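You operate a simulated robot arm through the tools that you are given. There is no shell and no other tool.

You are at the controls of a simulated two-armed robot. One attempt, no reset.

## Task
Slide the key bowl aside, dust under it and slide it back.
Fine: lilac cloth, put back after. What is to be rubbed or washed off counts as gone when no trace of it is left.
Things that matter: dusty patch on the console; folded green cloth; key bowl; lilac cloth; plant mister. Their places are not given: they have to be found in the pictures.

The check looks at the end state, three seconds after you hand in, the way a careful person would. Anything else that was tipped, shoved, dropped, spilled or broken makes it a failure. Flat cloth is picked up by pressing the open fingertips on it (5 to 10 N) and closing them slowly along it; thin cloth reads only 2 to 8 mm in the jaws.

## Robot
Two 7-joint arms with fingered hands on one trunk that stands fixed in place. Base frame: the origin is at the foot of the trunk, x ahead of it, y to its left, z up. Readings come in m, degrees, newtons and seconds.
The left shoulder is at [0.139, 0.186, 0.977], the right one opposite. With the tool pointing down near the work surface each hand reaches from about 0.1 to 0.88 m from the base axis, measured 20 degrees to its own side. Payload 3.6 kg a hand.
Tool frame (each hand has its own): the origin (TCP) lies between the finger pads and is the grasp point; the fingertips stand 0.026 m ahead of it; z points along the fingers, y is the line along which they close. The gripper opens to 0.088 m; its body begins 0.03 m behind the TCP. The gripper is a hand of 3 fingers: y runs from the thumb to the fingers, the wrist lies at [-0.017, -0.098, -0.164] in the tool frame, and closing takes about 1.5 s.
Orientation is told as [roll, pitch, yaw] about the base's x, y, z axes, in that order, counted from this pose: with the fingers straight down and the wrist toward the robot, the tool's x, y and z point along [0, 1, 0], [1, 0, 0] and [0, 0, -1] of the base frame.

## Interface
- The arms move only by the tool apply_moves. It takes "left_plan", "right_plan" or both (then of equal length, played together; a hand with none holds still); each is a list of rows, each a list of 3 entries, a list of its own where there are three numbers: the shift along the base's x, y, z in units of 300 mm (1.0 is 300 mm), then the turn, a rotation vector about the base's x, y, z in units of 120 degrees (1.0 is 120 degrees), then the finger opening in m, from 0 to 0.088. In form: [[[x, y, z], [ax, ay, az], claw], ...]. A call has 1 to 20 rows; each row is the pose to reach, as a shift and turn from the pose commanded when the call began. A call with a number of a shift or a turn outside -1 to 1 is refused whole. A row lasts 0.2 s, in which the tool goes at most 0.05 m and 8.6 degrees; a call with a longer step from one row to the next is refused whole, and so is a gripper value outside its range. A pose out of reach is approached as far as the arm can. The call stops where the force on the tool passes 40 N (or 10 N more than at its start, if that is more) or the arm is blocked; 0.2 s more then pass. Each finger travels about 0.153 m/s and halts on what it meets, pressing with about 31 N; the grip force reading is that of the motor and also rises with nothing between the fingers. The clock runs only during rows and for 0.2 s after the last one: add rows that repeat a pose to give the fingers time. It gives the time, the measured TCP pose, the force on the tool (base axes), the opening and the grip force at its end, in the units of the frame above (readings bear some noise), with the torque about the TCP (base axes, N m) and any sound that the robot's microphone picked up.
- Cameras (640 x 400 px; columns grow to the right, rows downward): "scene" is now at [0.2338, -0.0604, 0.9406]; the picture's right is [-0.81, -0.59, 0.00], its down [0.22, -0.30, -0.93] and it looks along [0.55, -0.75, 0.37] (base axes); focal length 214 px, centre (320, 200). "left" rides on the left gripper at [-0.056, -0.08, -0.102] in its tool frame; the picture's right is [-0.73, -0.32, 0.60], its down [0.62, -0.67, 0.41] and it looks along [0.27, 0.68, 0.69] (tool axes); focal length 247 px, centre (320, 200). "right" rides on the right gripper at [0.056, -0.08, -0.102] in its tool frame; the picture's right is [-0.73, 0.32, -0.60], its down [-0.62, -0.67, 0.41] and it looks along [-0.27, 0.68, 0.69] (tool axes); focal length 247 px, centre (320, 200).
- capture(camera): a new picture of that camera. The clock stands still meanwhile.
- lift_body(by): moves the trunk up (or, below 0, down) by that many m; the arms and the scene camera ride with it, the base frame stays. It gives what a move gives, with no picture.
- set_grasp(shape, hand): the hand has 3 fingers and takes this shape, open, in about a second: jaw (thumb against the fingers, like two jaws); tri (thumb and two fingers); tip (a fingertip pinch); poke (one finger out to press); point (the index stretched); flat (the hand flat); cup (the hand cupped); fist (a fist). The gripper value then closes the fingers along that shape, each until it touches; the sizes above hold for jaw. It gives what a move gives, with no picture.
- head_to(pan, tilt): turns the head with the scene camera to pan (to the left, within 60 degrees either way) and tilt (down, from -29 to 69), counted from straight ahead of the robot (the tilt from the chest, where the trunk bows). It gives what a move gives.
- probe_pixels(camera, pixels): for up to 12 pixels [column, row] of the newest picture of that camera ("zoom" is the newest enlarged one), the place [x, y, z] in the base frame of the surface seen there, good to about 0.003 m. The clock stands still meanwhile.
- close_up(camera, box): a new picture of the part [left, top, right, bottom] of that camera's present view, enlarged. The clock stands still meanwhile.
- sign_off(): hands the job in; it is judged then, once.

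Open the grippers and draw the arms clear of the work before you hand the job in, unless the task says otherwise.

The tools are called after ">>>" by a JSON object that holds its "name" and its "arguments". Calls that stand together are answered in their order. apply_moves: Moves the arms, as the interface text tells. Its arguments: {"type":"object","properties":{"left_plan":{"type":"array"},"right_plan":{"type":"array"}},"required":[]} The other tools are called the same way: lift_body (by) moves the trunk up or down; set_grasp (shape, hand) gives the hand a shape; head_to (pan, tilt) turns the head that bears the scene camera; capture (camera) takes a picture; probe_pixels (camera, pixels) gives the place of the surface under pixels of a picture; close_up (camera, box) takes an enlarged picture of a part of a camera's view; sign_off () hands the job in.

At the start:

```text
clock: 0.0
left_tool_pos: [0.4043, -0.0794, 1.2127]
left_orientation: [0.0, 0.0, 0.0]
left_contact_force: [-0.3, -0.4, 0.6]
left_wrist_torque: [0.01, 0.01, 0.02]
left_finger_gap: 0.0878
left_finger_force: 0.0
left_shape: jaw
right_tool_pos: [0.3814, -0.4206, 1.1308]
right_orientation: [0.0, 0.0, 0.0]
right_contact_force: [-0.6, 0.6, 1.1]
right_wrist_torque: [0.01, 0.01, 0.0]
right_finger_gap: 0.0876
right_finger_force: 0.2
right_shape: jaw
trunk travel left (down, up): [-0.125, 0.632]
head pan, tilt (commanded): [-53.8, -22.0]
```

scene: 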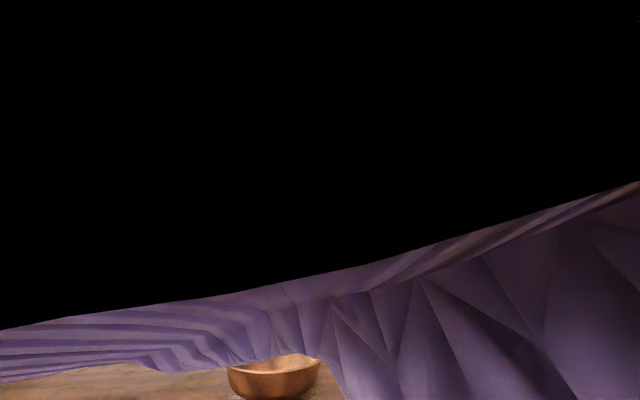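
right: 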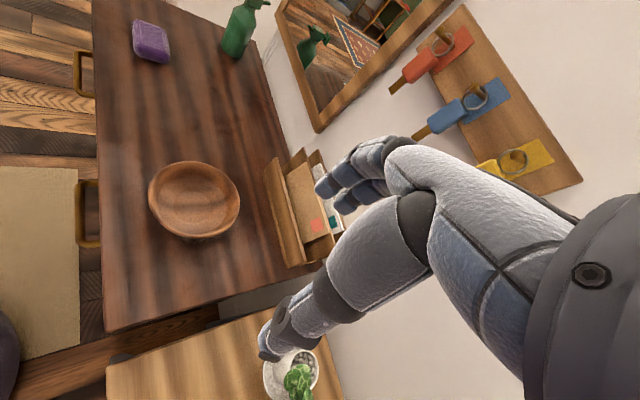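
left: 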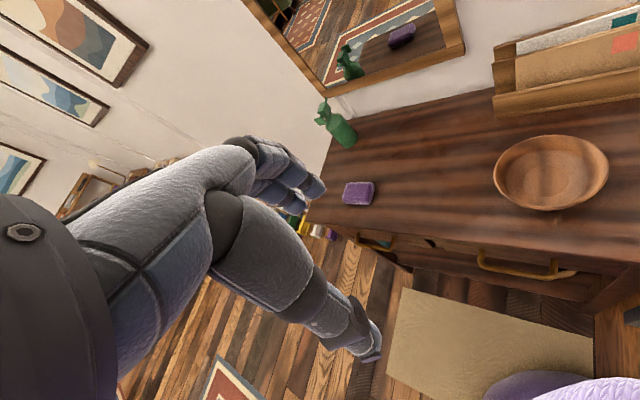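

The scene camera's view is mostly covered by something purple near the lens; the wrist views show a console with a wooden bowl, a purple folded item and a green bottle. I turn the head to look down at the console.

>>> {"name": "head_to", "arguments": {"pan": 0, "tilt": 35}}

```text
clock: 1.3
left_tool_pos: [0.4043, -0.08, 1.2132]
left_orientation: [0.0, 0.0, 0.0]
left_contact_force: [0.0, 0.0, -0.3]
left_wrist_torque: [0.03, -0.02, 0.03]
left_finger_gap: 0.0876
left_finger_force: 0.0
left_shape: jaw
right_tool_pos: [0.3799, -0.4206, 1.1304]
right_orientation: [0.0, 0.0, 0.0]
right_contact_force: [-0.9, 0.3, 0.4]
right_wrist_torque: [0.01, -0.01, 0.01]
right_finger_gap: 0.0876
right_finger_force: 0.1
right_shape: jaw
trunk travel left (down, up): [-0.125, 0.632]
head pan, tilt (commanded): [0.0, 35.0]
```

The head has turned; I take a scene picture to see the console.

>>> {"name": "capture", "arguments": {"camera": "scene"}}

>>> {"name": "capture", "arguments": {"camera": "right"}}

>>> {"name": "capture", "arguments": {"camera": "left"}}

```text
taken
```

scene: 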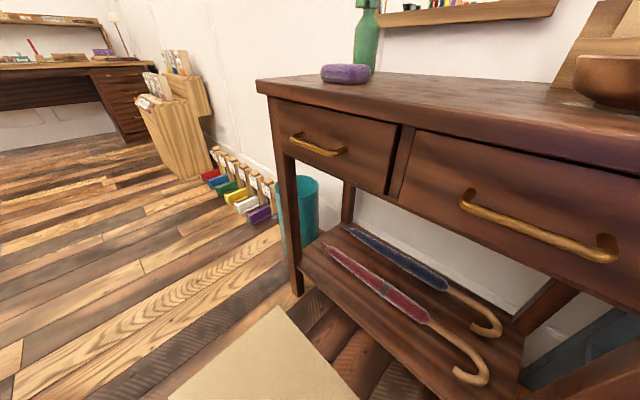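

```text
taken
```

right: 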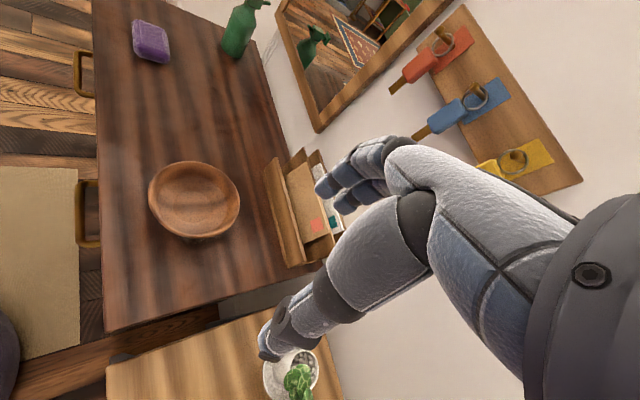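

```text
taken
```

left: 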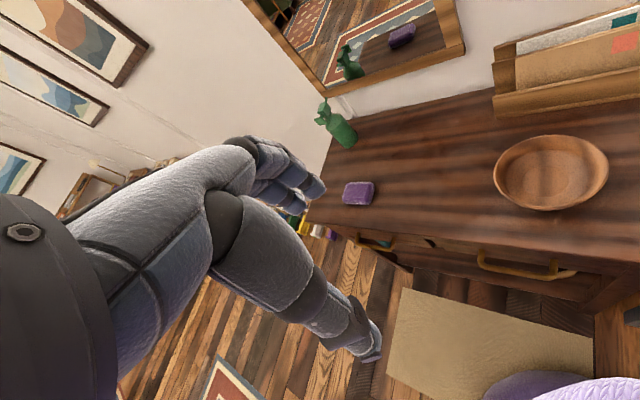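

The bowl sits on the console in the right half, the purple sponge-like item at (346,73). I probe places and look around for the lilac and green cloths.

>>> {"name": "probe_pixels", "arguments": {"camera": "left", "pixels": [[358, 193], [550, 180], [337, 128], [580, 390], [515, 388], [420, 170], [310, 220], [460, 235], [600, 250], [350, 112], [500, 110]]}}

>>> {"name": "probe_pixels", "arguments": {"camera": "right", "pixels": [[152, 42], [193, 200], [240, 30], [150, 310], [105, 325], [300, 375], [5, 350], [290, 210], [180, 380], [100, 200], [235, 285], [30, 250]]}}

>>> {"name": "head_to", "arguments": {"pan": -50, "tilt": 35}}

>>> {"name": "capture", "arguments": {"camera": "scene"}}

```text
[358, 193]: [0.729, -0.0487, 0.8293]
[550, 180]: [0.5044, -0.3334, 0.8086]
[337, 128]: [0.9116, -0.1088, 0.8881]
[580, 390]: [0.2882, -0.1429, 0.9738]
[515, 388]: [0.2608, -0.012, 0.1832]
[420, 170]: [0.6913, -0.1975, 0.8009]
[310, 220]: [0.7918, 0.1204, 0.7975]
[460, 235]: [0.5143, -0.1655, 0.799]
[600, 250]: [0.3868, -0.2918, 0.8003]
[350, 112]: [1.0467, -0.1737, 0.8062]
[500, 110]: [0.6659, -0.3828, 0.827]
```

```text
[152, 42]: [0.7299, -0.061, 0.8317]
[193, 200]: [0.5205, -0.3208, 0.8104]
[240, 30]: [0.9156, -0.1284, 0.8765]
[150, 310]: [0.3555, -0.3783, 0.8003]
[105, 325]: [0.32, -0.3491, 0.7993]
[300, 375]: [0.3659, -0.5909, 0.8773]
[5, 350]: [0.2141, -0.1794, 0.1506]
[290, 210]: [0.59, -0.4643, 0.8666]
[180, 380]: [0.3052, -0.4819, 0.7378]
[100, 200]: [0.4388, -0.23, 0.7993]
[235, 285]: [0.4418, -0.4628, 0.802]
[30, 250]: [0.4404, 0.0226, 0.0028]
```

```text
clock: 2.4
left_tool_pos: [0.4035, -0.079, 1.2122]
left_orientation: [-0.1, 0.1, 0.0]
left_contact_force: [-0.2, -0.1, -0.2]
left_wrist_torque: [0.0, 0.0, -0.04]
left_finger_gap: 0.0878
left_finger_force: 0.1
left_shape: jaw
right_tool_pos: [0.3803, -0.421, 1.1323]
right_orientation: [0.0, 0.0, 0.0]
right_contact_force: [-0.5, -0.6, 0.2]
right_wrist_torque: [0.01, -0.01, 0.01]
right_finger_gap: 0.0876
right_finger_force: 0.1
right_shape: jaw
trunk travel left (down, up): [-0.125, 0.632]
head pan, tilt (commanded): [-50.0, 35.0]
```

```text
taken
```

scene: 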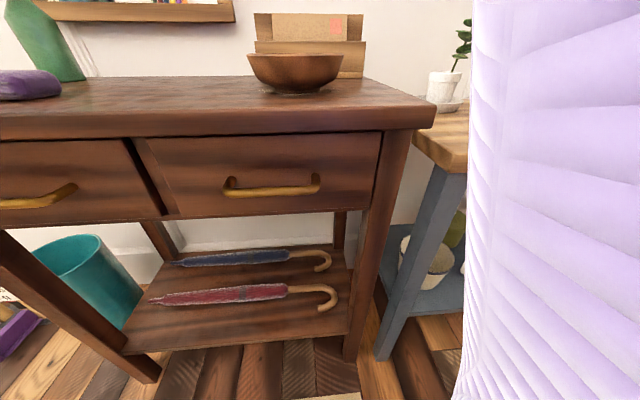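

A lilac, pleated surface hangs very close to the head at the right of the scene picture (columns 470-640). I look around further to understand what it hangs on.

>>> {"name": "probe_pixels", "arguments": {"camera": "scene", "pixels": [[480, 50], [480, 200], [470, 380], [560, 50], [560, 200], [560, 390], [630, 50], [630, 200], [630, 390], [470, 5], [10, 85], [300, 85]]}}

>>> {"name": "head_to", "arguments": {"pan": -30, "tilt": -5}}

>>> {"name": "capture", "arguments": {"camera": "scene"}}

>>> {"name": "head_to", "arguments": {"pan": -60, "tilt": 0}}

>>> {"name": "capture", "arguments": {"camera": "scene"}}

>>> {"name": "head_to", "arguments": {"pan": -60, "tilt": 60}}

>>> {"name": "capture", "arguments": {"camera": "scene"}}

>>> {"name": "head_to", "arguments": {"pan": 30, "tilt": 40}}

>>> {"name": "capture", "arguments": {"camera": "scene"}}

```text
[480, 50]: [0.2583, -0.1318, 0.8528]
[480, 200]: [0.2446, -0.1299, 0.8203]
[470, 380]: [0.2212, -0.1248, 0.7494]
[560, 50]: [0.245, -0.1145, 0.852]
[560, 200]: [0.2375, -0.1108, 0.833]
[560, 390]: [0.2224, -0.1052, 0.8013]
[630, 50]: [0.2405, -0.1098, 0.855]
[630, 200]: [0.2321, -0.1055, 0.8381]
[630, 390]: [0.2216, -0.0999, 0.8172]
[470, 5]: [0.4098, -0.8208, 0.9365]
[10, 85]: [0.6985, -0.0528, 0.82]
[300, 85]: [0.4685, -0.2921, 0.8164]
```

```text
clock: 3.5
left_tool_pos: [0.4049, -0.0793, 1.2132]
left_orientation: [0.0, 0.0, 0.0]
left_contact_force: [0.0, 0.0, 1.1]
left_wrist_torque: [-0.02, -0.01, 0.02]
left_finger_gap: 0.0879
left_finger_force: 0.1
left_shape: jaw
right_tool_pos: [0.3805, -0.4215, 1.1304]
right_orientation: [0.0, 0.0, 0.0]
right_contact_force: [-0.7, 0.0, -0.1]
right_wrist_torque: [0.01, 0.03, -0.02]
right_finger_gap: 0.0877
right_finger_force: 0.0
right_shape: jaw
trunk travel left (down, up): [-0.125, 0.632]
head pan, tilt (commanded): [-30.0, -5.0]
```

```text
taken
```

scene: 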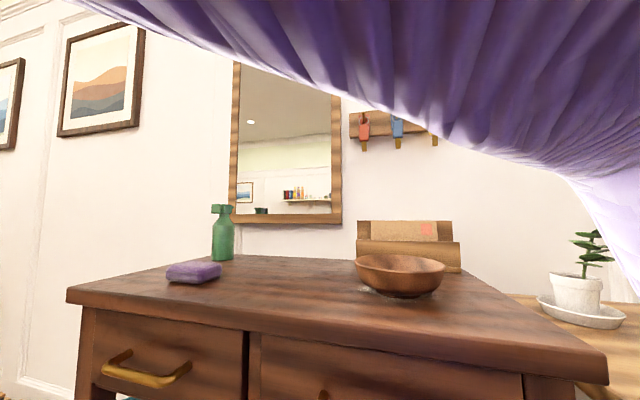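

```text
clock: 4.5
left_tool_pos: [0.404, -0.0804, 1.2116]
left_orientation: [0.0, 0.0, 0.0]
left_contact_force: [0.2, -0.1, -0.5]
left_wrist_torque: [0.0, 0.02, 0.03]
left_finger_gap: 0.0876
left_finger_force: 0.0
left_shape: jaw
right_tool_pos: [0.38, -0.4212, 1.131]
right_orientation: [0.0, 0.0, 0.0]
right_contact_force: [-0.9, -0.4, 0.5]
right_wrist_torque: [-0.02, -0.03, -0.01]
right_finger_gap: 0.0878
right_finger_force: 0.0
right_shape: jaw
trunk travel left (down, up): [-0.125, 0.632]
head pan, tilt (commanded): [-60.0, 0.0]
```

```text
taken
```

scene: 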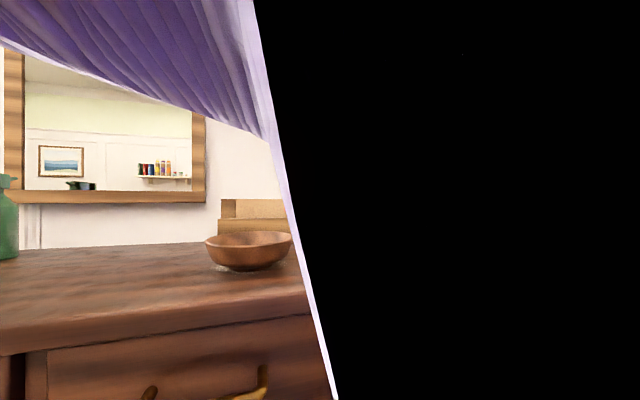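

```text
clock: 5.8
left_tool_pos: [0.4048, -0.0804, 1.2132]
left_orientation: [0.0, 0.0, 0.0]
left_contact_force: [0.4, 0.7, 0.8]
left_wrist_torque: [0.0, 0.01, 0.01]
left_finger_gap: 0.0879
left_finger_force: 0.2
left_shape: jaw
right_tool_pos: [0.3806, -0.4203, 1.1321]
right_orientation: [0.0, 0.0, -0.1]
right_contact_force: [0.4, 0.2, 0.2]
right_wrist_torque: [0.01, -0.01, 0.01]
right_finger_gap: 0.0879
right_finger_force: 0.1
right_shape: jaw
trunk travel left (down, up): [-0.125, 0.632]
head pan, tilt (commanded): [-60.0, 60.0]
```

```text
taken
```

scene: 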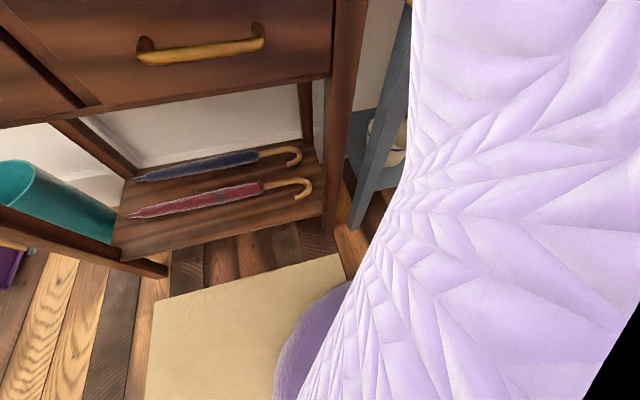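

```text
clock: 7.4
left_tool_pos: [0.4045, -0.0807, 1.2133]
left_orientation: [0.0, -0.1, -0.1]
left_contact_force: [-0.7, -0.2, 0.0]
left_wrist_torque: [-0.01, 0.0, 0.03]
left_finger_gap: 0.0876
left_finger_force: 0.1
left_shape: jaw
right_tool_pos: [0.3807, -0.4205, 1.131]
right_orientation: [-0.1, 0.1, 0.0]
right_contact_force: [-0.6, 0.8, -0.5]
right_wrist_torque: [-0.01, -0.01, -0.03]
right_finger_gap: 0.0877
right_finger_force: 0.1
right_shape: jaw
trunk travel left (down, up): [-0.125, 0.632]
head pan, tilt (commanded): [30.0, 40.0]
```

```text
taken
```

scene: 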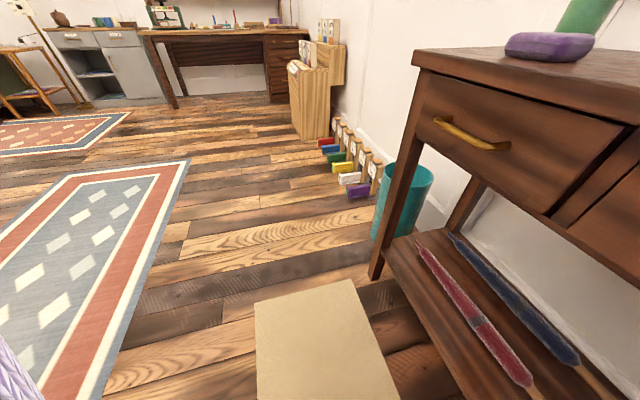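

The purple block at about (193,272) on the console and the lilac surface by the head both need a closer look. I take enlarged pictures of the console items from the wrist cameras and turn the head back toward the console.

>>> {"name": "close_up", "arguments": {"camera": "left", "box": [300, 80, 420, 220]}}

>>> {"name": "close_up", "arguments": {"camera": "left", "box": [460, 80, 640, 240]}}

>>> {"name": "close_up", "arguments": {"camera": "left", "box": [440, 300, 640, 400]}}

>>> {"name": "head_to", "arguments": {"pan": -20, "tilt": 15}}

>>> {"name": "capture", "arguments": {"camera": "scene"}}

```text
2.86 times, centred on (360, 150) of left
```

zoom: 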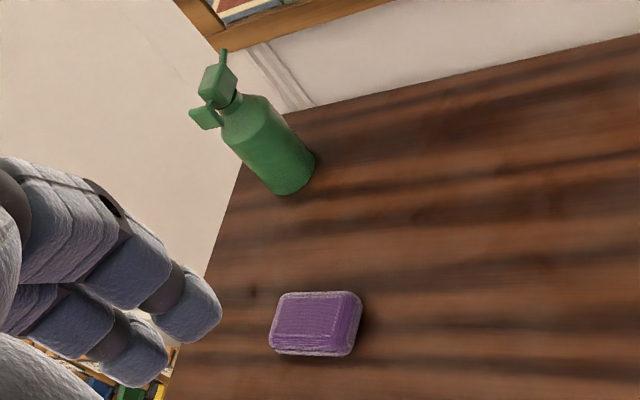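

```text
2.50 times, centred on (550, 160) of left
```

zoom: 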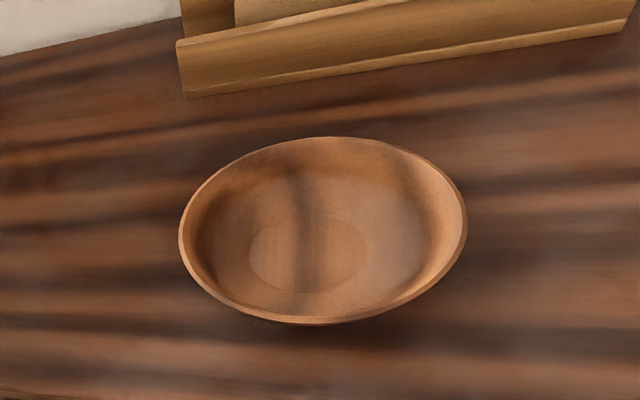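

```text
3.20 times, centred on (540, 350) of left
```

zoom: 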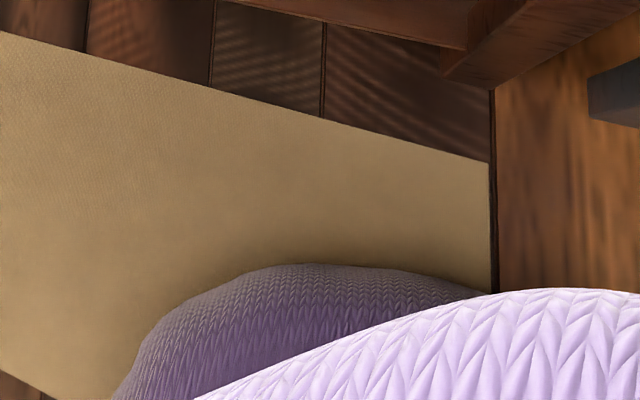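

```text
clock: 8.6
left_tool_pos: [0.4056, -0.0792, 1.2131]
left_orientation: [0.0, 0.0, 0.0]
left_contact_force: [0.9, -0.1, -0.3]
left_wrist_torque: [0.03, -0.02, 0.0]
left_finger_gap: 0.0879
left_finger_force: 0.0
left_shape: jaw
right_tool_pos: [0.3795, -0.4207, 1.1309]
right_orientation: [0.0, 0.1, 0.0]
right_contact_force: [0.2, -0.7, 0.5]
right_wrist_torque: [-0.01, 0.02, -0.02]
right_finger_gap: 0.0876
right_finger_force: 0.0
right_shape: jaw
trunk travel left (down, up): [-0.125, 0.632]
head pan, tilt (commanded): [-20.0, 15.0]
```

```text
taken
```

scene: 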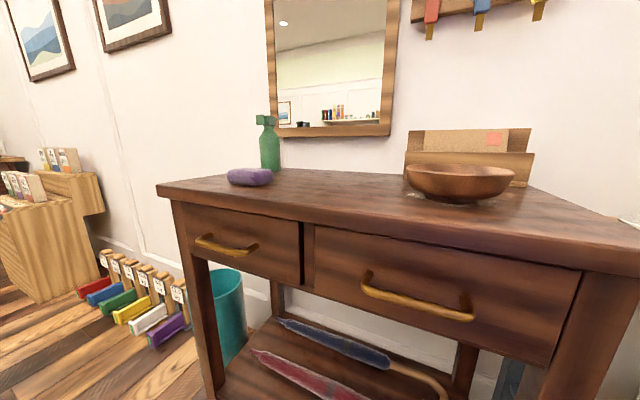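

The lilac knit near the head is the robot's own body; the purple woven folded piece at (250,176) on the console is probably the lilac cloth, and dust shows at the bowl's foot (415,197). I raise the trunk for a better overview and look for the green cloth.

>>> {"name": "lift_body", "arguments": {"by": 0.3}}

>>> {"name": "head_to", "arguments": {"pan": -30, "tilt": 45}}

>>> {"name": "capture", "arguments": {"camera": "scene"}}

>>> {"name": "capture", "arguments": {"camera": "right"}}

>>> {"name": "capture", "arguments": {"camera": "left"}}

```text
clock: 11.6
left_tool_pos: [0.4054, -0.0791, 1.5116]
left_orientation: [0.0, 0.0, 0.0]
left_contact_force: [-0.7, 0.9, -0.4]
left_wrist_torque: [0.02, 0.03, -0.02]
left_finger_gap: 0.0875
left_finger_force: 0.1
left_shape: jaw
right_tool_pos: [0.3801, -0.4206, 1.431]
right_orientation: [0.0, 0.0, 0.1]
right_contact_force: [0.0, -0.3, 0.4]
right_wrist_torque: [-0.03, -0.02, -0.04]
right_finger_gap: 0.0878
right_finger_force: 0.0
right_shape: jaw
trunk travel left (down, up): [-0.425, 0.332]
head pan, tilt (commanded): [-20.0, 15.0]
```

```text
clock: 12.5
left_tool_pos: [0.4043, -0.0808, 1.5127]
left_orientation: [0.0, 0.0, 0.0]
left_contact_force: [-0.8, -0.1, -0.2]
left_wrist_torque: [0.05, -0.01, 0.03]
left_finger_gap: 0.088
left_finger_force: 0.0
left_shape: jaw
right_tool_pos: [0.3803, -0.421, 1.4312]
right_orientation: [-0.1, 0.0, 0.0]
right_contact_force: [-0.7, 0.3, -0.1]
right_wrist_torque: [0.04, -0.02, 0.01]
right_finger_gap: 0.0876
right_finger_force: 0.1
right_shape: jaw
trunk travel left (down, up): [-0.425, 0.332]
head pan, tilt (commanded): [-30.0, 45.0]
```

```text
taken
```

scene: 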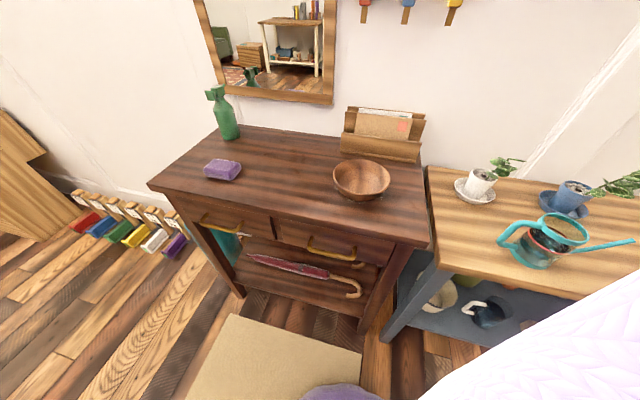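

```text
taken
```

right: 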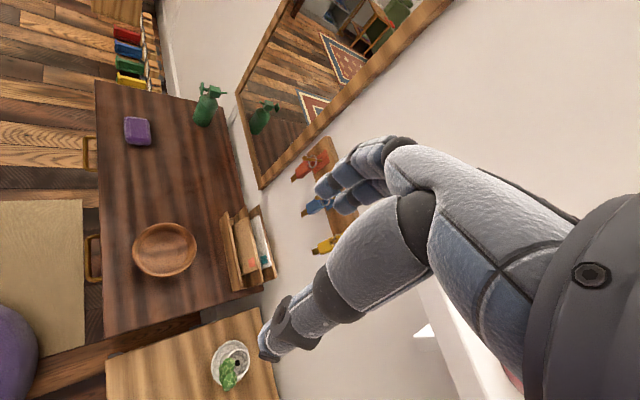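

```text
taken
```

left: 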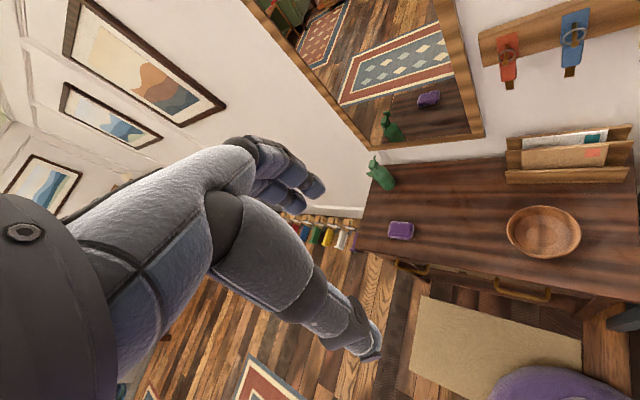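

Now the console is fully visible: mister (224,113), purple piece (222,168), bowl (361,178). I zoom on each and on the side table to find the green cloth.

>>> {"name": "close_up", "arguments": {"camera": "scene", "box": [150, 80, 310, 200]}}

>>> {"name": "probe_pixels", "arguments": {"camera": "zoom", "pixels": [[288, 340], [225, 350], [360, 345], [260, 390], [310, 310], [288, 400], [240, 315], [345, 385]]}}

>>> {"name": "close_up", "arguments": {"camera": "scene", "box": [300, 90, 460, 220]}}

>>> {"name": "close_up", "arguments": {"camera": "scene", "box": [400, 160, 640, 340]}}

```text
3.33 times, centred on (230, 140) of scene
```

zoom: 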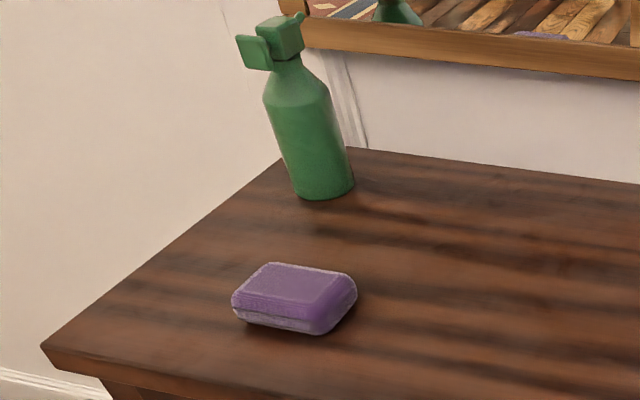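

```text
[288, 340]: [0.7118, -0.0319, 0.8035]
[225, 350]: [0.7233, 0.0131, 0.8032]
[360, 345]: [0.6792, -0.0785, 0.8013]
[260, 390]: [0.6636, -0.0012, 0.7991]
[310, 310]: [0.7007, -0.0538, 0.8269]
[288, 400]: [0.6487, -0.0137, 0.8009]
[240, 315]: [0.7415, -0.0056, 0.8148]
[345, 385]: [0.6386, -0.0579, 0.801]
```

```text
3.08 times, centred on (380, 155) of scene
```

zoom: 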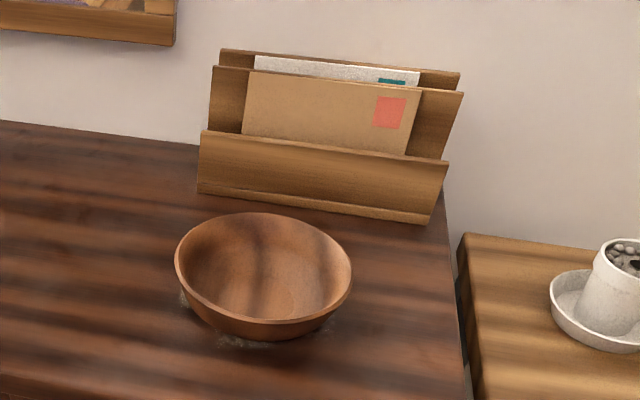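

```text
2.22 times, centred on (520, 250) of scene
```

zoom: 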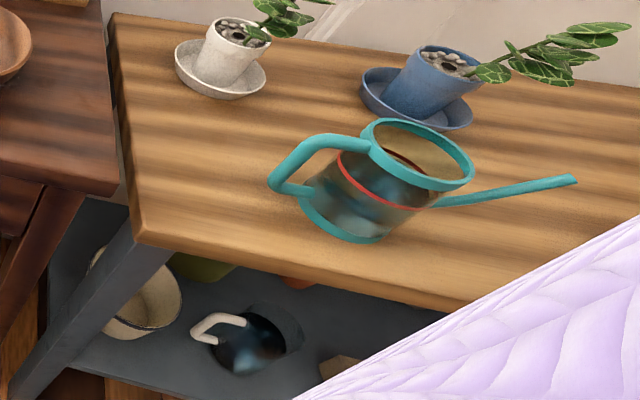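

The green cloth is not yet found. I look in other directions with the raised head.

>>> {"name": "head_to", "arguments": {"pan": -60, "tilt": 35}}

>>> {"name": "capture", "arguments": {"camera": "scene"}}

>>> {"name": "head_to", "arguments": {"pan": -60, "tilt": 65}}

>>> {"name": "capture", "arguments": {"camera": "scene"}}

>>> {"name": "head_to", "arguments": {"pan": 20, "tilt": 40}}

>>> {"name": "capture", "arguments": {"camera": "scene"}}

>>> {"name": "head_to", "arguments": {"pan": 60, "tilt": 30}}

>>> {"name": "capture", "arguments": {"camera": "scene"}}

```text
clock: 13.5
left_tool_pos: [0.4044, -0.0811, 1.5131]
left_orientation: [0.0, 0.0, 0.0]
left_contact_force: [-0.5, 0.3, 0.5]
left_wrist_torque: [0.01, -0.01, -0.01]
left_finger_gap: 0.0874
left_finger_force: 0.1
left_shape: jaw
right_tool_pos: [0.3808, -0.4204, 1.4309]
right_orientation: [0.1, -0.1, -0.1]
right_contact_force: [0.6, -0.5, 0.7]
right_wrist_torque: [0.01, 0.01, 0.01]
right_finger_gap: 0.0876
right_finger_force: 0.0
right_shape: jaw
trunk travel left (down, up): [-0.425, 0.332]
head pan, tilt (commanded): [-60.0, 35.0]
```

```text
taken
```

scene: 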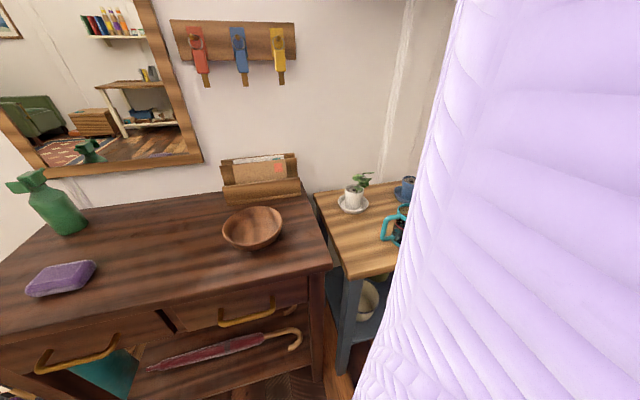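

```text
clock: 14.4
left_tool_pos: [0.404, -0.0788, 1.5117]
left_orientation: [0.0, -0.1, 0.0]
left_contact_force: [-0.3, -0.4, 0.0]
left_wrist_torque: [0.02, 0.02, 0.0]
left_finger_gap: 0.0878
left_finger_force: 0.0
left_shape: jaw
right_tool_pos: [0.3802, -0.4217, 1.4308]
right_orientation: [0.0, 0.0, 0.0]
right_contact_force: [-0.5, -0.2, -1.0]
right_wrist_torque: [0.02, 0.01, -0.01]
right_finger_gap: 0.0877
right_finger_force: 0.1
right_shape: jaw
trunk travel left (down, up): [-0.425, 0.332]
head pan, tilt (commanded): [-60.0, 65.0]
```

```text
taken
```

scene: 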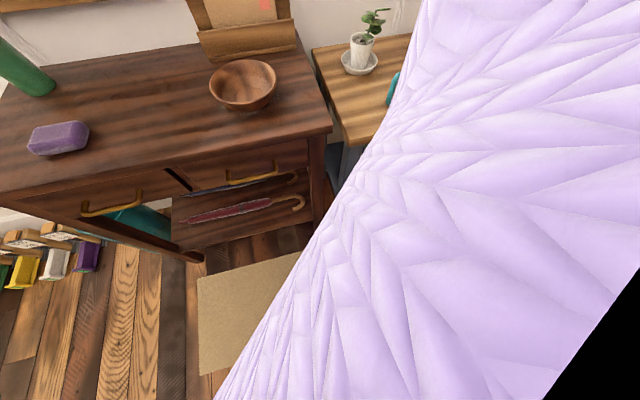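

```text
clock: 16.0
left_tool_pos: [0.4045, -0.0813, 1.5126]
left_orientation: [0.0, -0.1, 0.0]
left_contact_force: [0.8, -0.5, 0.7]
left_wrist_torque: [-0.02, 0.03, -0.03]
left_finger_gap: 0.0878
left_finger_force: 0.0
left_shape: jaw
right_tool_pos: [0.379, -0.4205, 1.4319]
right_orientation: [-0.1, 0.1, 0.0]
right_contact_force: [-0.7, 0.5, -0.8]
right_wrist_torque: [-0.03, 0.01, 0.0]
right_finger_gap: 0.0876
right_finger_force: 0.0
right_shape: jaw
trunk travel left (down, up): [-0.425, 0.332]
head pan, tilt (commanded): [20.0, 40.0]
```

```text
taken
```

scene: 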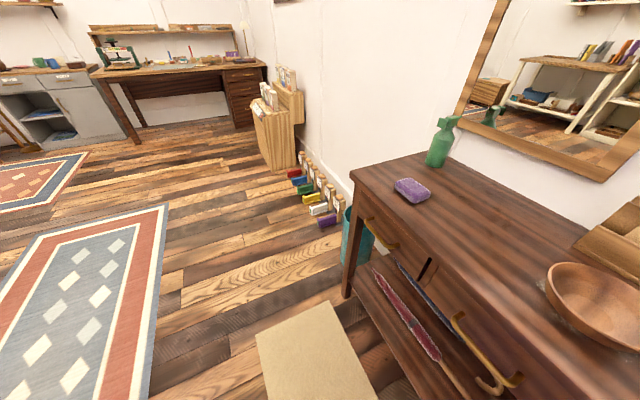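

```text
clock: 17.0
left_tool_pos: [0.4048, -0.0798, 1.513]
left_orientation: [0.0, 0.0, 0.0]
left_contact_force: [0.2, -0.1, -0.1]
left_wrist_torque: [0.01, 0.0, 0.05]
left_finger_gap: 0.0877
left_finger_force: 0.0
left_shape: jaw
right_tool_pos: [0.3806, -0.4206, 1.4305]
right_orientation: [0.0, 0.0, 0.0]
right_contact_force: [-0.2, -1.0, 0.4]
right_wrist_torque: [0.02, 0.02, 0.02]
right_finger_gap: 0.0876
right_finger_force: 0.2
right_shape: jaw
trunk travel left (down, up): [-0.425, 0.332]
head pan, tilt (commanded): [60.0, 30.0]
```

```text
taken
```

scene: 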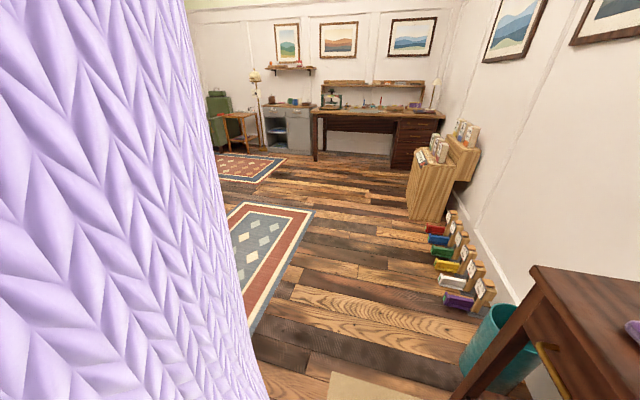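

No green cloth in these views either. I yaw the right hand to the right so its wrist camera can look at the side table.

>>> {"name": "apply_moves", "arguments": {"right_plan": [[[0, 0, 0], [0, 0, -0.07], 0.088], [[0, 0, 0], [0, 0, -0.14], 0.088], [[0, 0, 0], [0, 0, -0.21], 0.088], [[0, 0, 0], [0, 0, -0.28], 0.088], [[0, 0, 0], [0, 0, -0.35], 0.088], [[0, 0, 0], [0, 0, -0.42], 0.088], [[0, 0, 0], [0, 0, -0.49], 0.088], [[0, 0, 0], [0, 0, -0.49], 0.088]]}}

>>> {"name": "capture", "arguments": {"camera": "right"}}

```text
clock: 18.8
left_tool_pos: [0.4037, -0.0811, 1.513]
left_orientation: [0.0, 0.0, 0.0]
left_contact_force: [0.7, 0.5, 0.0]
left_wrist_torque: [0.01, -0.02, 0.01]
left_finger_gap: 0.0878
left_finger_force: 0.1
left_shape: jaw
right_tool_pos: [0.3792, -0.4221, 1.4314]
right_orientation: [0.1, 0.1, -59.0]
right_contact_force: [-0.4, 0.2, -0.1]
right_wrist_torque: [0.02, 0.0, -0.01]
right_finger_gap: 0.0879
right_finger_force: 0.1
right_shape: jaw
trunk travel left (down, up): [-0.425, 0.332]
head pan, tilt (commanded): [60.0, 30.0]
```

```text
taken
```

right: 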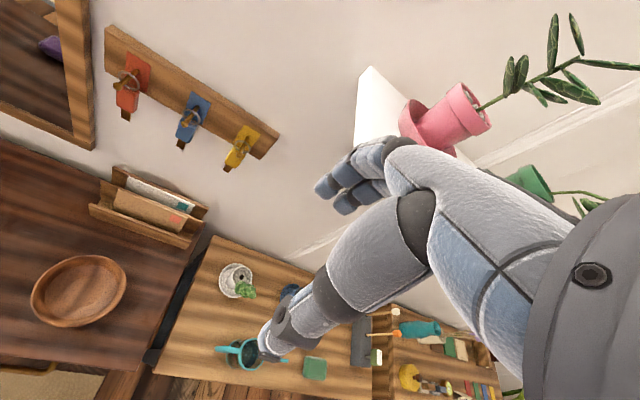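

A green square shows at (314,368) on the side table, likely the folded green cloth. I zoom and probe it.

>>> {"name": "probe_pixels", "arguments": {"camera": "right", "pixels": [[314, 368], [305, 360], [323, 376], [78, 290], [237, 278], [240, 352], [145, 205]]}}

>>> {"name": "close_up", "arguments": {"camera": "right", "box": [260, 320, 400, 400]}}

```text
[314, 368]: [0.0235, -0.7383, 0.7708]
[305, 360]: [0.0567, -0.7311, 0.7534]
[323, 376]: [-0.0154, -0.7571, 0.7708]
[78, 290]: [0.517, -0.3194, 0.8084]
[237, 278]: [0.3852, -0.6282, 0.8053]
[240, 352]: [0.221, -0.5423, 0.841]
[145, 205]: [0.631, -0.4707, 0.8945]
```

```text
4.57 times, centred on (330, 360) of right
```

zoom: 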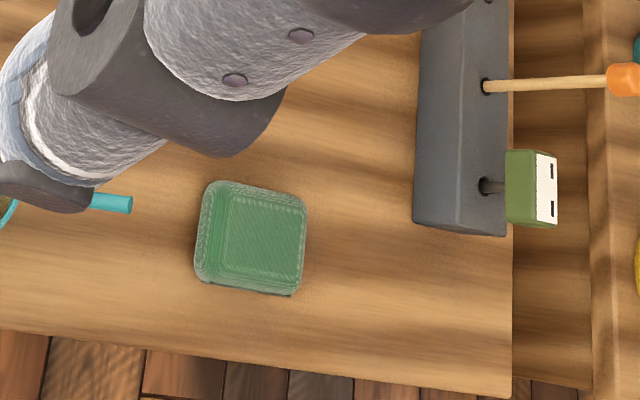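

That is the folded green cloth (a decoy for this job), so the lilac one on the console is the tool. Now I turn the head to the console to measure bowl, dust and cloth.

>>> {"name": "head_to", "arguments": {"pan": -35, "tilt": 48}}

>>> {"name": "close_up", "arguments": {"camera": "scene", "box": [280, 90, 440, 210]}}

```text
clock: 20.6
left_tool_pos: [0.4041, -0.0806, 1.5123]
left_orientation: [0.0, 0.0, 0.1]
left_contact_force: [-0.6, -0.5, -0.6]
left_wrist_torque: [0.04, -0.02, 0.0]
left_finger_gap: 0.0875
left_finger_force: 0.1
left_shape: jaw
right_tool_pos: [0.3798, -0.4223, 1.431]
right_orientation: [0.1, 0.0, -58.8]
right_contact_force: [-0.1, -0.2, 0.1]
right_wrist_torque: [0.0, -0.02, -0.03]
right_finger_gap: 0.0879
right_finger_force: 0.0
right_shape: jaw
trunk travel left (down, up): [-0.425, 0.332]
head pan, tilt (commanded): [-35.0, 48.0]
```

```text
3.33 times, centred on (360, 150) of scene
```

zoom: 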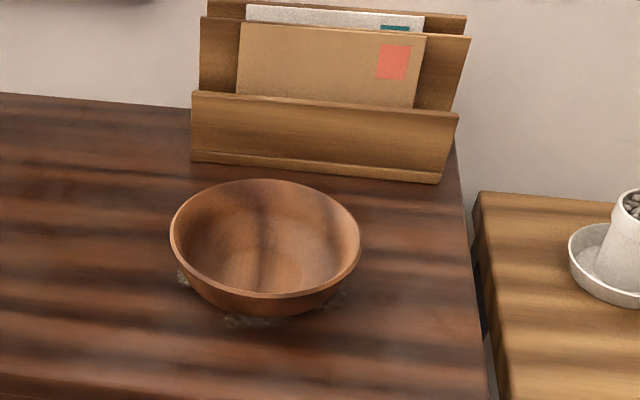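

The bowl fills zoom pixels (170-360,180-318) with faint dust at its foot. I probe the rim, the foot, the dust and the surroundings.

>>> {"name": "probe_pixels", "arguments": {"camera": "zoom", "pixels": [[173, 236], [358, 238], [265, 181], [263, 297], [200, 203], [335, 280], [195, 277], [330, 200], [265, 260], [235, 322], [185, 280], [340, 295]]}}

>>> {"name": "probe_pixels", "arguments": {"camera": "zoom", "pixels": [[265, 312], [195, 163], [438, 182], [192, 95], [455, 118], [485, 395], [10, 370], [455, 160], [110, 250], [20, 110], [420, 260], [320, 330]]}}

```text
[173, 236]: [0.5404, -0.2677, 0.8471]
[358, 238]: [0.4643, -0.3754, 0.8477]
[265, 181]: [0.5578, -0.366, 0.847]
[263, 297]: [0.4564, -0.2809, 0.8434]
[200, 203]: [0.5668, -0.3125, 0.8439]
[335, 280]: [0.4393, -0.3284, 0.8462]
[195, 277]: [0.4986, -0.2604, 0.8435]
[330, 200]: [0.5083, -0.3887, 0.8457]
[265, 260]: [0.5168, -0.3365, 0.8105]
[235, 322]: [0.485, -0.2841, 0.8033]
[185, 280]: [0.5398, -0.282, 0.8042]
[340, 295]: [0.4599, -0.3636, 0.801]
```

```text
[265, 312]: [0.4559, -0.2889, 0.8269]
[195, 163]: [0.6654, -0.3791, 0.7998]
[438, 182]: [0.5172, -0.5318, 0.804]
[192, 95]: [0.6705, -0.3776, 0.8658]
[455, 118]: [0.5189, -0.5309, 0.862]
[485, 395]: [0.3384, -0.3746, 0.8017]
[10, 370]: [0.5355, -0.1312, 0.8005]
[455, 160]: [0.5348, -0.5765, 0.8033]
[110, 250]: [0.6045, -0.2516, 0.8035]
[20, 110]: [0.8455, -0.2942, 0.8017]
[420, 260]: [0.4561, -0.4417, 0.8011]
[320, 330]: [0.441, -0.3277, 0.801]
```

Bowl centre is about (0.5035,-0.3225), rim radius 0.066, rim height 0.847; table at 0.801. Next I measure the lilac cloth closely.

>>> {"name": "close_up", "arguments": {"camera": "scene", "box": [160, 100, 280, 190]}}

>>> {"name": "close_up", "arguments": {"camera": "left", "box": [360, 195, 440, 265]}}

```text
4.44 times, centred on (220, 145) of scene
```

zoom: 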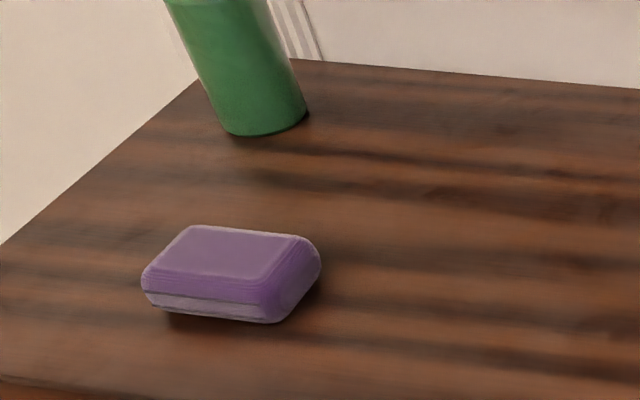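

```text
5.71 times, centred on (400, 230) of left
```

zoom: 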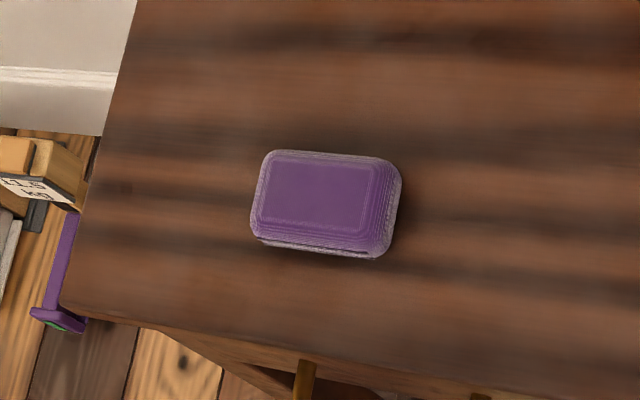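

From the left camera the cloth spans zoom (250-402,148-258). I probe its corners and edges.

>>> {"name": "probe_pixels", "arguments": {"camera": "zoom", "pixels": [[268, 160], [385, 168], [262, 232], [372, 248], [320, 195], [270, 165], [325, 155], [397, 215], [318, 246], [256, 195], [320, 262], [415, 210]]}}

```text
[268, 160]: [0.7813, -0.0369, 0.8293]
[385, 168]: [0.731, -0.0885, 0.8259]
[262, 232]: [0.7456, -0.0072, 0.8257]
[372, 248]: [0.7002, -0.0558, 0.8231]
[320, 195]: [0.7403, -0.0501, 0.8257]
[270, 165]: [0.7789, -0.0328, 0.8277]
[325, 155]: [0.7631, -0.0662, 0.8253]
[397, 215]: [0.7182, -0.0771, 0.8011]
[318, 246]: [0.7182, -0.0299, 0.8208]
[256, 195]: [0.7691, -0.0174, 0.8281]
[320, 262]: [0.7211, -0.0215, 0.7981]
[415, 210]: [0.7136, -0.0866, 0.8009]
```

The cloth is about 0.08 × 0.055 × 0.027 m centred at (0.7395,-0.047), long side along the console's length (45°). I lower the right hand toward the right side of the bowl with yaw -45° so the open thumb and fingers will cradle the rim for pushing.

>>> {"name": "apply_moves", "arguments": {"right_plan": [[[0.013, 0.003, -0.117], [0, 0, 0.02], 0.088], [[0.026, 0.006, -0.234], [0, 0, 0.04], 0.088], [[0.04, 0.01, -0.351], [0, 0, 0.06], 0.088], [[0.053, 0.013, -0.468], [0, 0, 0.08], 0.088], [[0.066, 0.016, -0.585], [0, 0, 0.1], 0.088], [[0.08, 0.02, -0.702], [0, 0, 0.115], 0.088], [[0.093, 0.023, -0.819], [0, 0, 0.115], 0.088], [[0.106, 0.026, -0.937], [0, 0, 0.115], 0.088], [[0.106, 0.026, -0.937], [0, 0, 0.115], 0.088]]}}

>>> {"name": "capture", "arguments": {"camera": "scene"}}

>>> {"name": "capture", "arguments": {"camera": "right"}}

```text
clock: 22.6
left_tool_pos: [0.4043, -0.0798, 1.5123]
left_orientation: [0.1, 0.0, -0.1]
left_contact_force: [-0.1, -1.0, 0.4]
left_wrist_torque: [0.02, -0.01, 0.01]
left_finger_gap: 0.0879
left_finger_force: 0.0
left_shape: jaw
right_tool_pos: [0.4118, -0.4133, 1.1496]
right_orientation: [0.0, -0.1, -45.0]
right_contact_force: [-0.3, -0.7, -0.8]
right_wrist_torque: [0.0, 0.03, 0.04]
right_finger_gap: 0.0878
right_finger_force: 0.1
right_shape: jaw
trunk travel left (down, up): [-0.425, 0.332]
head pan, tilt (commanded): [-35.0, 48.0]
```

```text
taken
```

scene: 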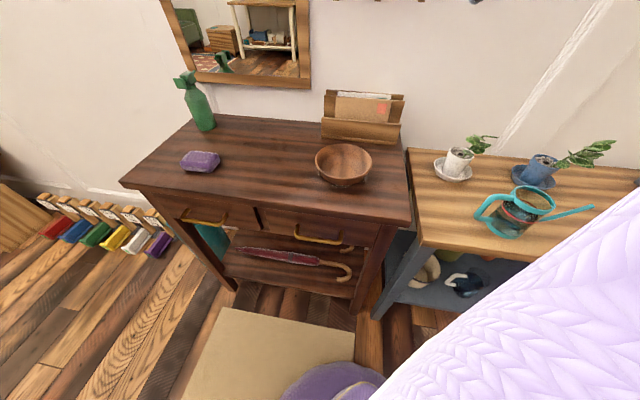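

```text
taken
```

right: 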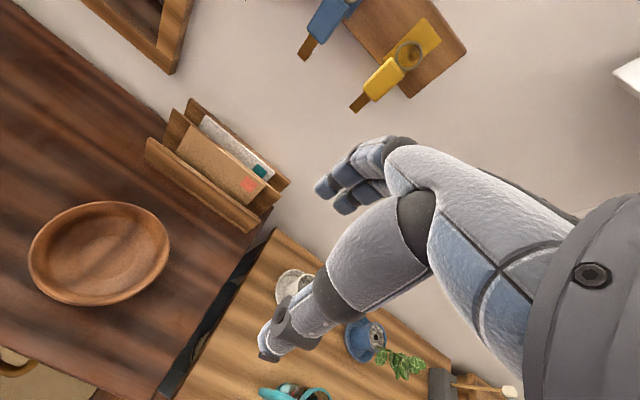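

The scene picture doesn't show the right hand where I'd expect it. I turn the head a bit to see where the hand and forearm are.

>>> {"name": "head_to", "arguments": {"pan": -50, "tilt": 20}}

>>> {"name": "capture", "arguments": {"camera": "scene"}}

```text
clock: 23.5
left_tool_pos: [0.404, -0.0797, 1.5134]
left_orientation: [0.0, -0.1, 0.1]
left_contact_force: [0.8, -0.7, 0.3]
left_wrist_torque: [-0.04, -0.01, 0.01]
left_finger_gap: 0.0876
left_finger_force: 0.1
left_shape: jaw
right_tool_pos: [0.4121, -0.4134, 1.1492]
right_orientation: [0.0, 0.0, -45.0]
right_contact_force: [-0.4, 0.4, -0.4]
right_wrist_torque: [0.01, 0.02, -0.02]
right_finger_gap: 0.0877
right_finger_force: 0.0
right_shape: jaw
trunk travel left (down, up): [-0.425, 0.332]
head pan, tilt (commanded): [-50.0, 20.0]
```

```text
taken
```

scene: 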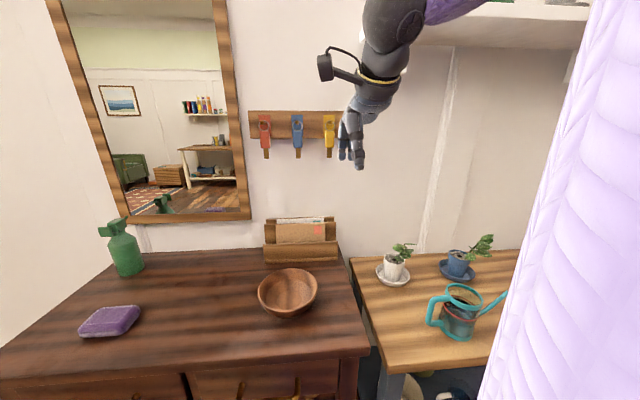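

The right hand is visible at (360,130) hanging over the right side of the console, well clear of the rack and plants. I lower it further toward the table.

>>> {"name": "apply_moves", "arguments": {"right_plan": [[[0, 0, -0.13], [0, 0, 0], 0.088], [[0, 0, -0.26], [0, 0, 0], 0.088], [[0, 0, -0.39], [0, 0, 0], 0.088], [[0, 0, -0.52], [0, 0, 0], 0.088], [[0, 0, -0.65], [0, 0, 0], 0.088], [[0, 0, -0.77], [0, 0, 0], 0.088], [[0, 0, -0.77], [0, 0, 0], 0.088]]}}

>>> {"name": "head_to", "arguments": {"pan": -48, "tilt": 38}}

>>> {"name": "capture", "arguments": {"camera": "scene"}}

>>> {"name": "capture", "arguments": {"camera": "right"}}

```text
clock: 25.1
left_tool_pos: [0.4031, -0.0815, 1.5121]
left_orientation: [0.1, -0.1, 0.0]
left_contact_force: [0.5, 0.9, -0.1]
left_wrist_torque: [0.0, 0.04, 0.03]
left_finger_gap: 0.088
left_finger_force: 0.0
left_shape: jaw
right_tool_pos: [0.4113, -0.4137, 0.9204]
right_orientation: [0.1, 0.0, -45.0]
right_contact_force: [0.9, -1.1, -0.2]
right_wrist_torque: [0.01, -0.01, 0.02]
right_finger_gap: 0.0875
right_finger_force: 0.1
right_shape: jaw
trunk travel left (down, up): [-0.425, 0.332]
head pan, tilt (commanded): [-50.0, 20.0]
```

```text
clock: 25.9
left_tool_pos: [0.4047, -0.08, 1.5128]
left_orientation: [0.0, -0.1, 0.0]
left_contact_force: [0.1, -0.1, 0.3]
left_wrist_torque: [-0.02, 0.02, -0.04]
left_finger_gap: 0.0877
left_finger_force: 0.0
left_shape: jaw
right_tool_pos: [0.4115, -0.4128, 0.9191]
right_orientation: [0.0, 0.1, -45.0]
right_contact_force: [0.1, 0.4, -0.1]
right_wrist_torque: [0.02, 0.0, 0.02]
right_finger_gap: 0.088
right_finger_force: 0.1
right_shape: jaw
trunk travel left (down, up): [-0.425, 0.332]
head pan, tilt (commanded): [-48.0, 38.0]
```

```text
taken
```

scene: 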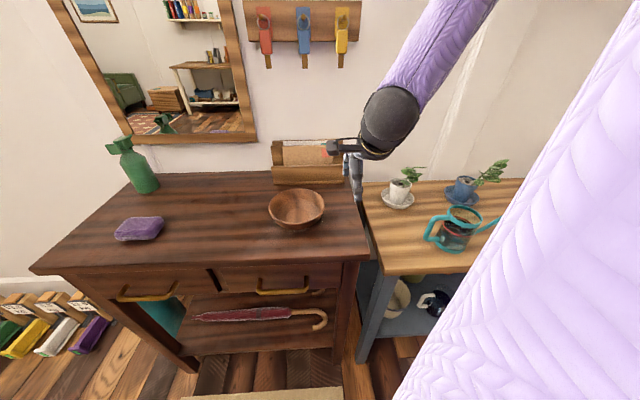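

```text
taken
```

right: 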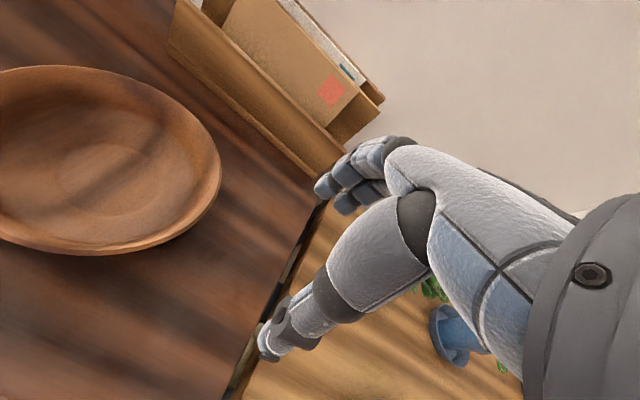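

The hand is at z 0.92, right of the bowl, forearm well above the side table. I probe the thumb tip (268,345) and fingertips (335,190) to know the finger geometry.

>>> {"name": "probe_pixels", "arguments": {"camera": "right", "pixels": [[266, 352], [270, 335], [322, 188], [345, 205], [335, 165], [262, 345], [290, 310], [345, 300]]}}

>>> {"name": "close_up", "arguments": {"camera": "scene", "box": [300, 110, 420, 240]}}

```text
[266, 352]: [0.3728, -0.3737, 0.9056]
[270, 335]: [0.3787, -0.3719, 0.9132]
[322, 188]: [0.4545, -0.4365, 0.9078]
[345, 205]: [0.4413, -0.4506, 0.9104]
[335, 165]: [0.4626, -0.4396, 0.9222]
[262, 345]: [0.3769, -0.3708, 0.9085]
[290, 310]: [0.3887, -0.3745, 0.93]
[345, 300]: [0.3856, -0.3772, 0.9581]
```

```text
3.08 times, centred on (360, 175) of scene
```

zoom: 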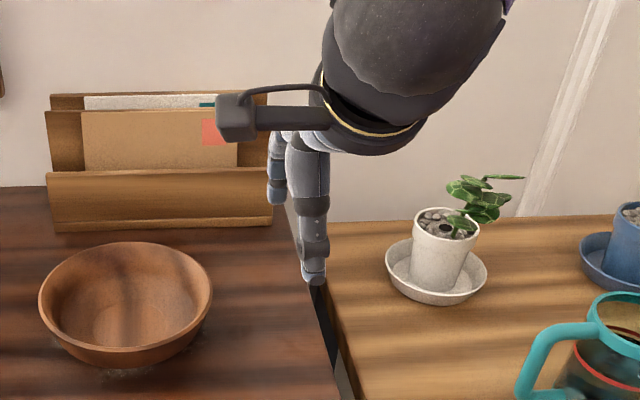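

Thumb and fingers sit about ±0.05 m either side of the TCP along the console's depth, good for cradling the rim. I lower to fingertips ~1.2 cm above the table and advance slowly to touch and start pushing the bowl to the left.

>>> {"name": "apply_moves", "arguments": {"right_plan": [[[0, 0, -0.09], [0, 0, 0], 0.088], [[0, 0, -0.18], [0, 0, 0], 0.088], [[0, 0, -0.263], [0, 0, 0], 0.088], [[0, 0, -0.263], [0, 0, 0], 0.088], [[0.0354, 0.0354, -0.263], [0, 0, 0], 0.088], [[0.0707, 0.0707, -0.263], [0, 0, 0], 0.088], [[0.1061, 0.1061, -0.263], [0, 0, 0], 0.088], [[0.1296, 0.1296, -0.263], [0, 0, 0], 0.088], [[0.1532, 0.1532, -0.263], [0, 0, 0], 0.088], [[0.1768, 0.1768, -0.263], [0, 0, 0], 0.088], [[0.2003, 0.2003, -0.263], [0, 0, 0], 0.088], [[0.2239, 0.2239, -0.263], [0, 0, 0], 0.088]]}}

>>> {"name": "capture", "arguments": {"camera": "scene"}}

>>> {"name": "capture", "arguments": {"camera": "right"}}

```text
clock: 28.5
left_tool_pos: [0.4042, -0.08, 1.5125]
left_orientation: [-0.1, 0.0, -0.1]
left_contact_force: [-1.4, -0.6, 0.3]
left_wrist_torque: [-0.02, 0.04, -0.02]
left_finger_gap: 0.0876
left_finger_force: 0.0
left_shape: jaw
right_tool_pos: [0.4507, -0.376, 0.9229]
right_orientation: [0.0, 0.1, -45.0]
right_contact_force: [0.8, -0.2, -0.4]
right_wrist_torque: [0.02, 0.02, -0.01]
right_finger_gap: 0.0876
right_finger_force: 0.1
right_shape: jaw
right hand out of reach, approached as far as the arm can: row 1, 2, 3, 4, 5, 6, 7, 8, 9, 10, 11, 12
trunk travel left (down, up): [-0.425, 0.332]
head pan, tilt (commanded): [-48.0, 38.0]
```

```text
taken
```

scene: 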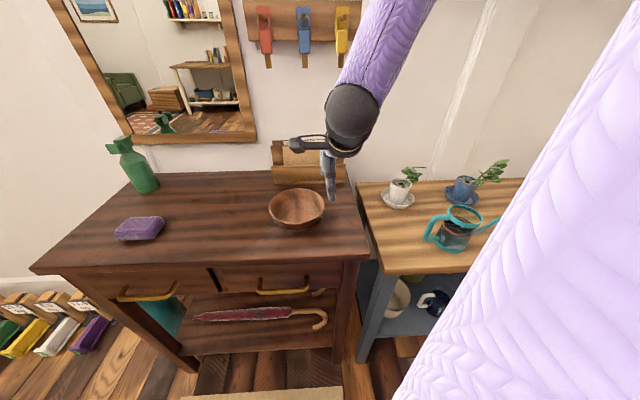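

```text
taken
```

right: 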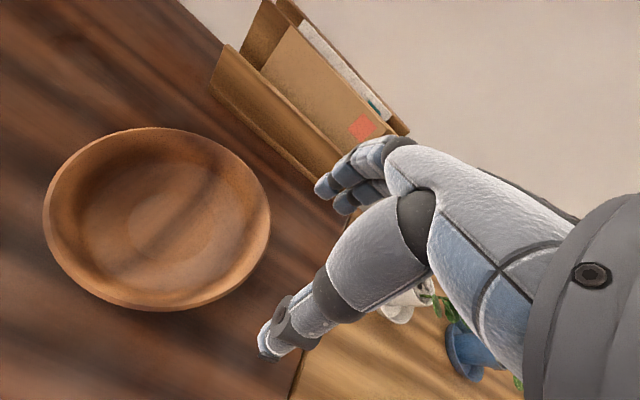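

Rows were out of reach: with the trunk raised the arm can't get below z≈0.92, and the bowl has not been touched. I back the hand away and up, then lower the trunk by 0.2 m.

>>> {"name": "apply_moves", "arguments": {"right_plan": [[[-0.05, -0.05, 0.12], [0, 0, 0], 0.088], [[-0.1, -0.1, 0.24], [0, 0, 0], 0.088], [[-0.15, -0.15, 0.36], [0, 0, 0], 0.088], [[-0.2, -0.2, 0.48], [0, 0, 0], 0.088], [[-0.224, -0.224, 0.6], [0, 0, 0], 0.088], [[-0.224, -0.224, 0.72], [0, 0, 0], 0.088], [[-0.224, -0.224, 0.84], [0, 0, 0], 0.088], [[-0.224, -0.224, 0.96], [0, 0, 0], 0.088], [[-0.224, -0.224, 0.96], [0, 0, 0], 0.088]]}}

```text
clock: 30.5
left_tool_pos: [0.4048, -0.0807, 1.5125]
left_orientation: [-0.1, 0.0, 0.0]
left_contact_force: [-0.8, -0.6, -0.3]
left_wrist_torque: [-0.04, 0.01, 0.01]
left_finger_gap: 0.0875
left_finger_force: 0.0
left_shape: jaw
right_tool_pos: [0.3851, -0.4463, 1.2116]
right_orientation: [0.0, 0.0, -45.0]
right_contact_force: [-0.5, 1.0, 0.2]
right_wrist_torque: [0.0, -0.01, 0.03]
right_finger_gap: 0.0877
right_finger_force: 0.0
right_shape: jaw
trunk travel left (down, up): [-0.425, 0.332]
head pan, tilt (commanded): [-48.0, 38.0]
```

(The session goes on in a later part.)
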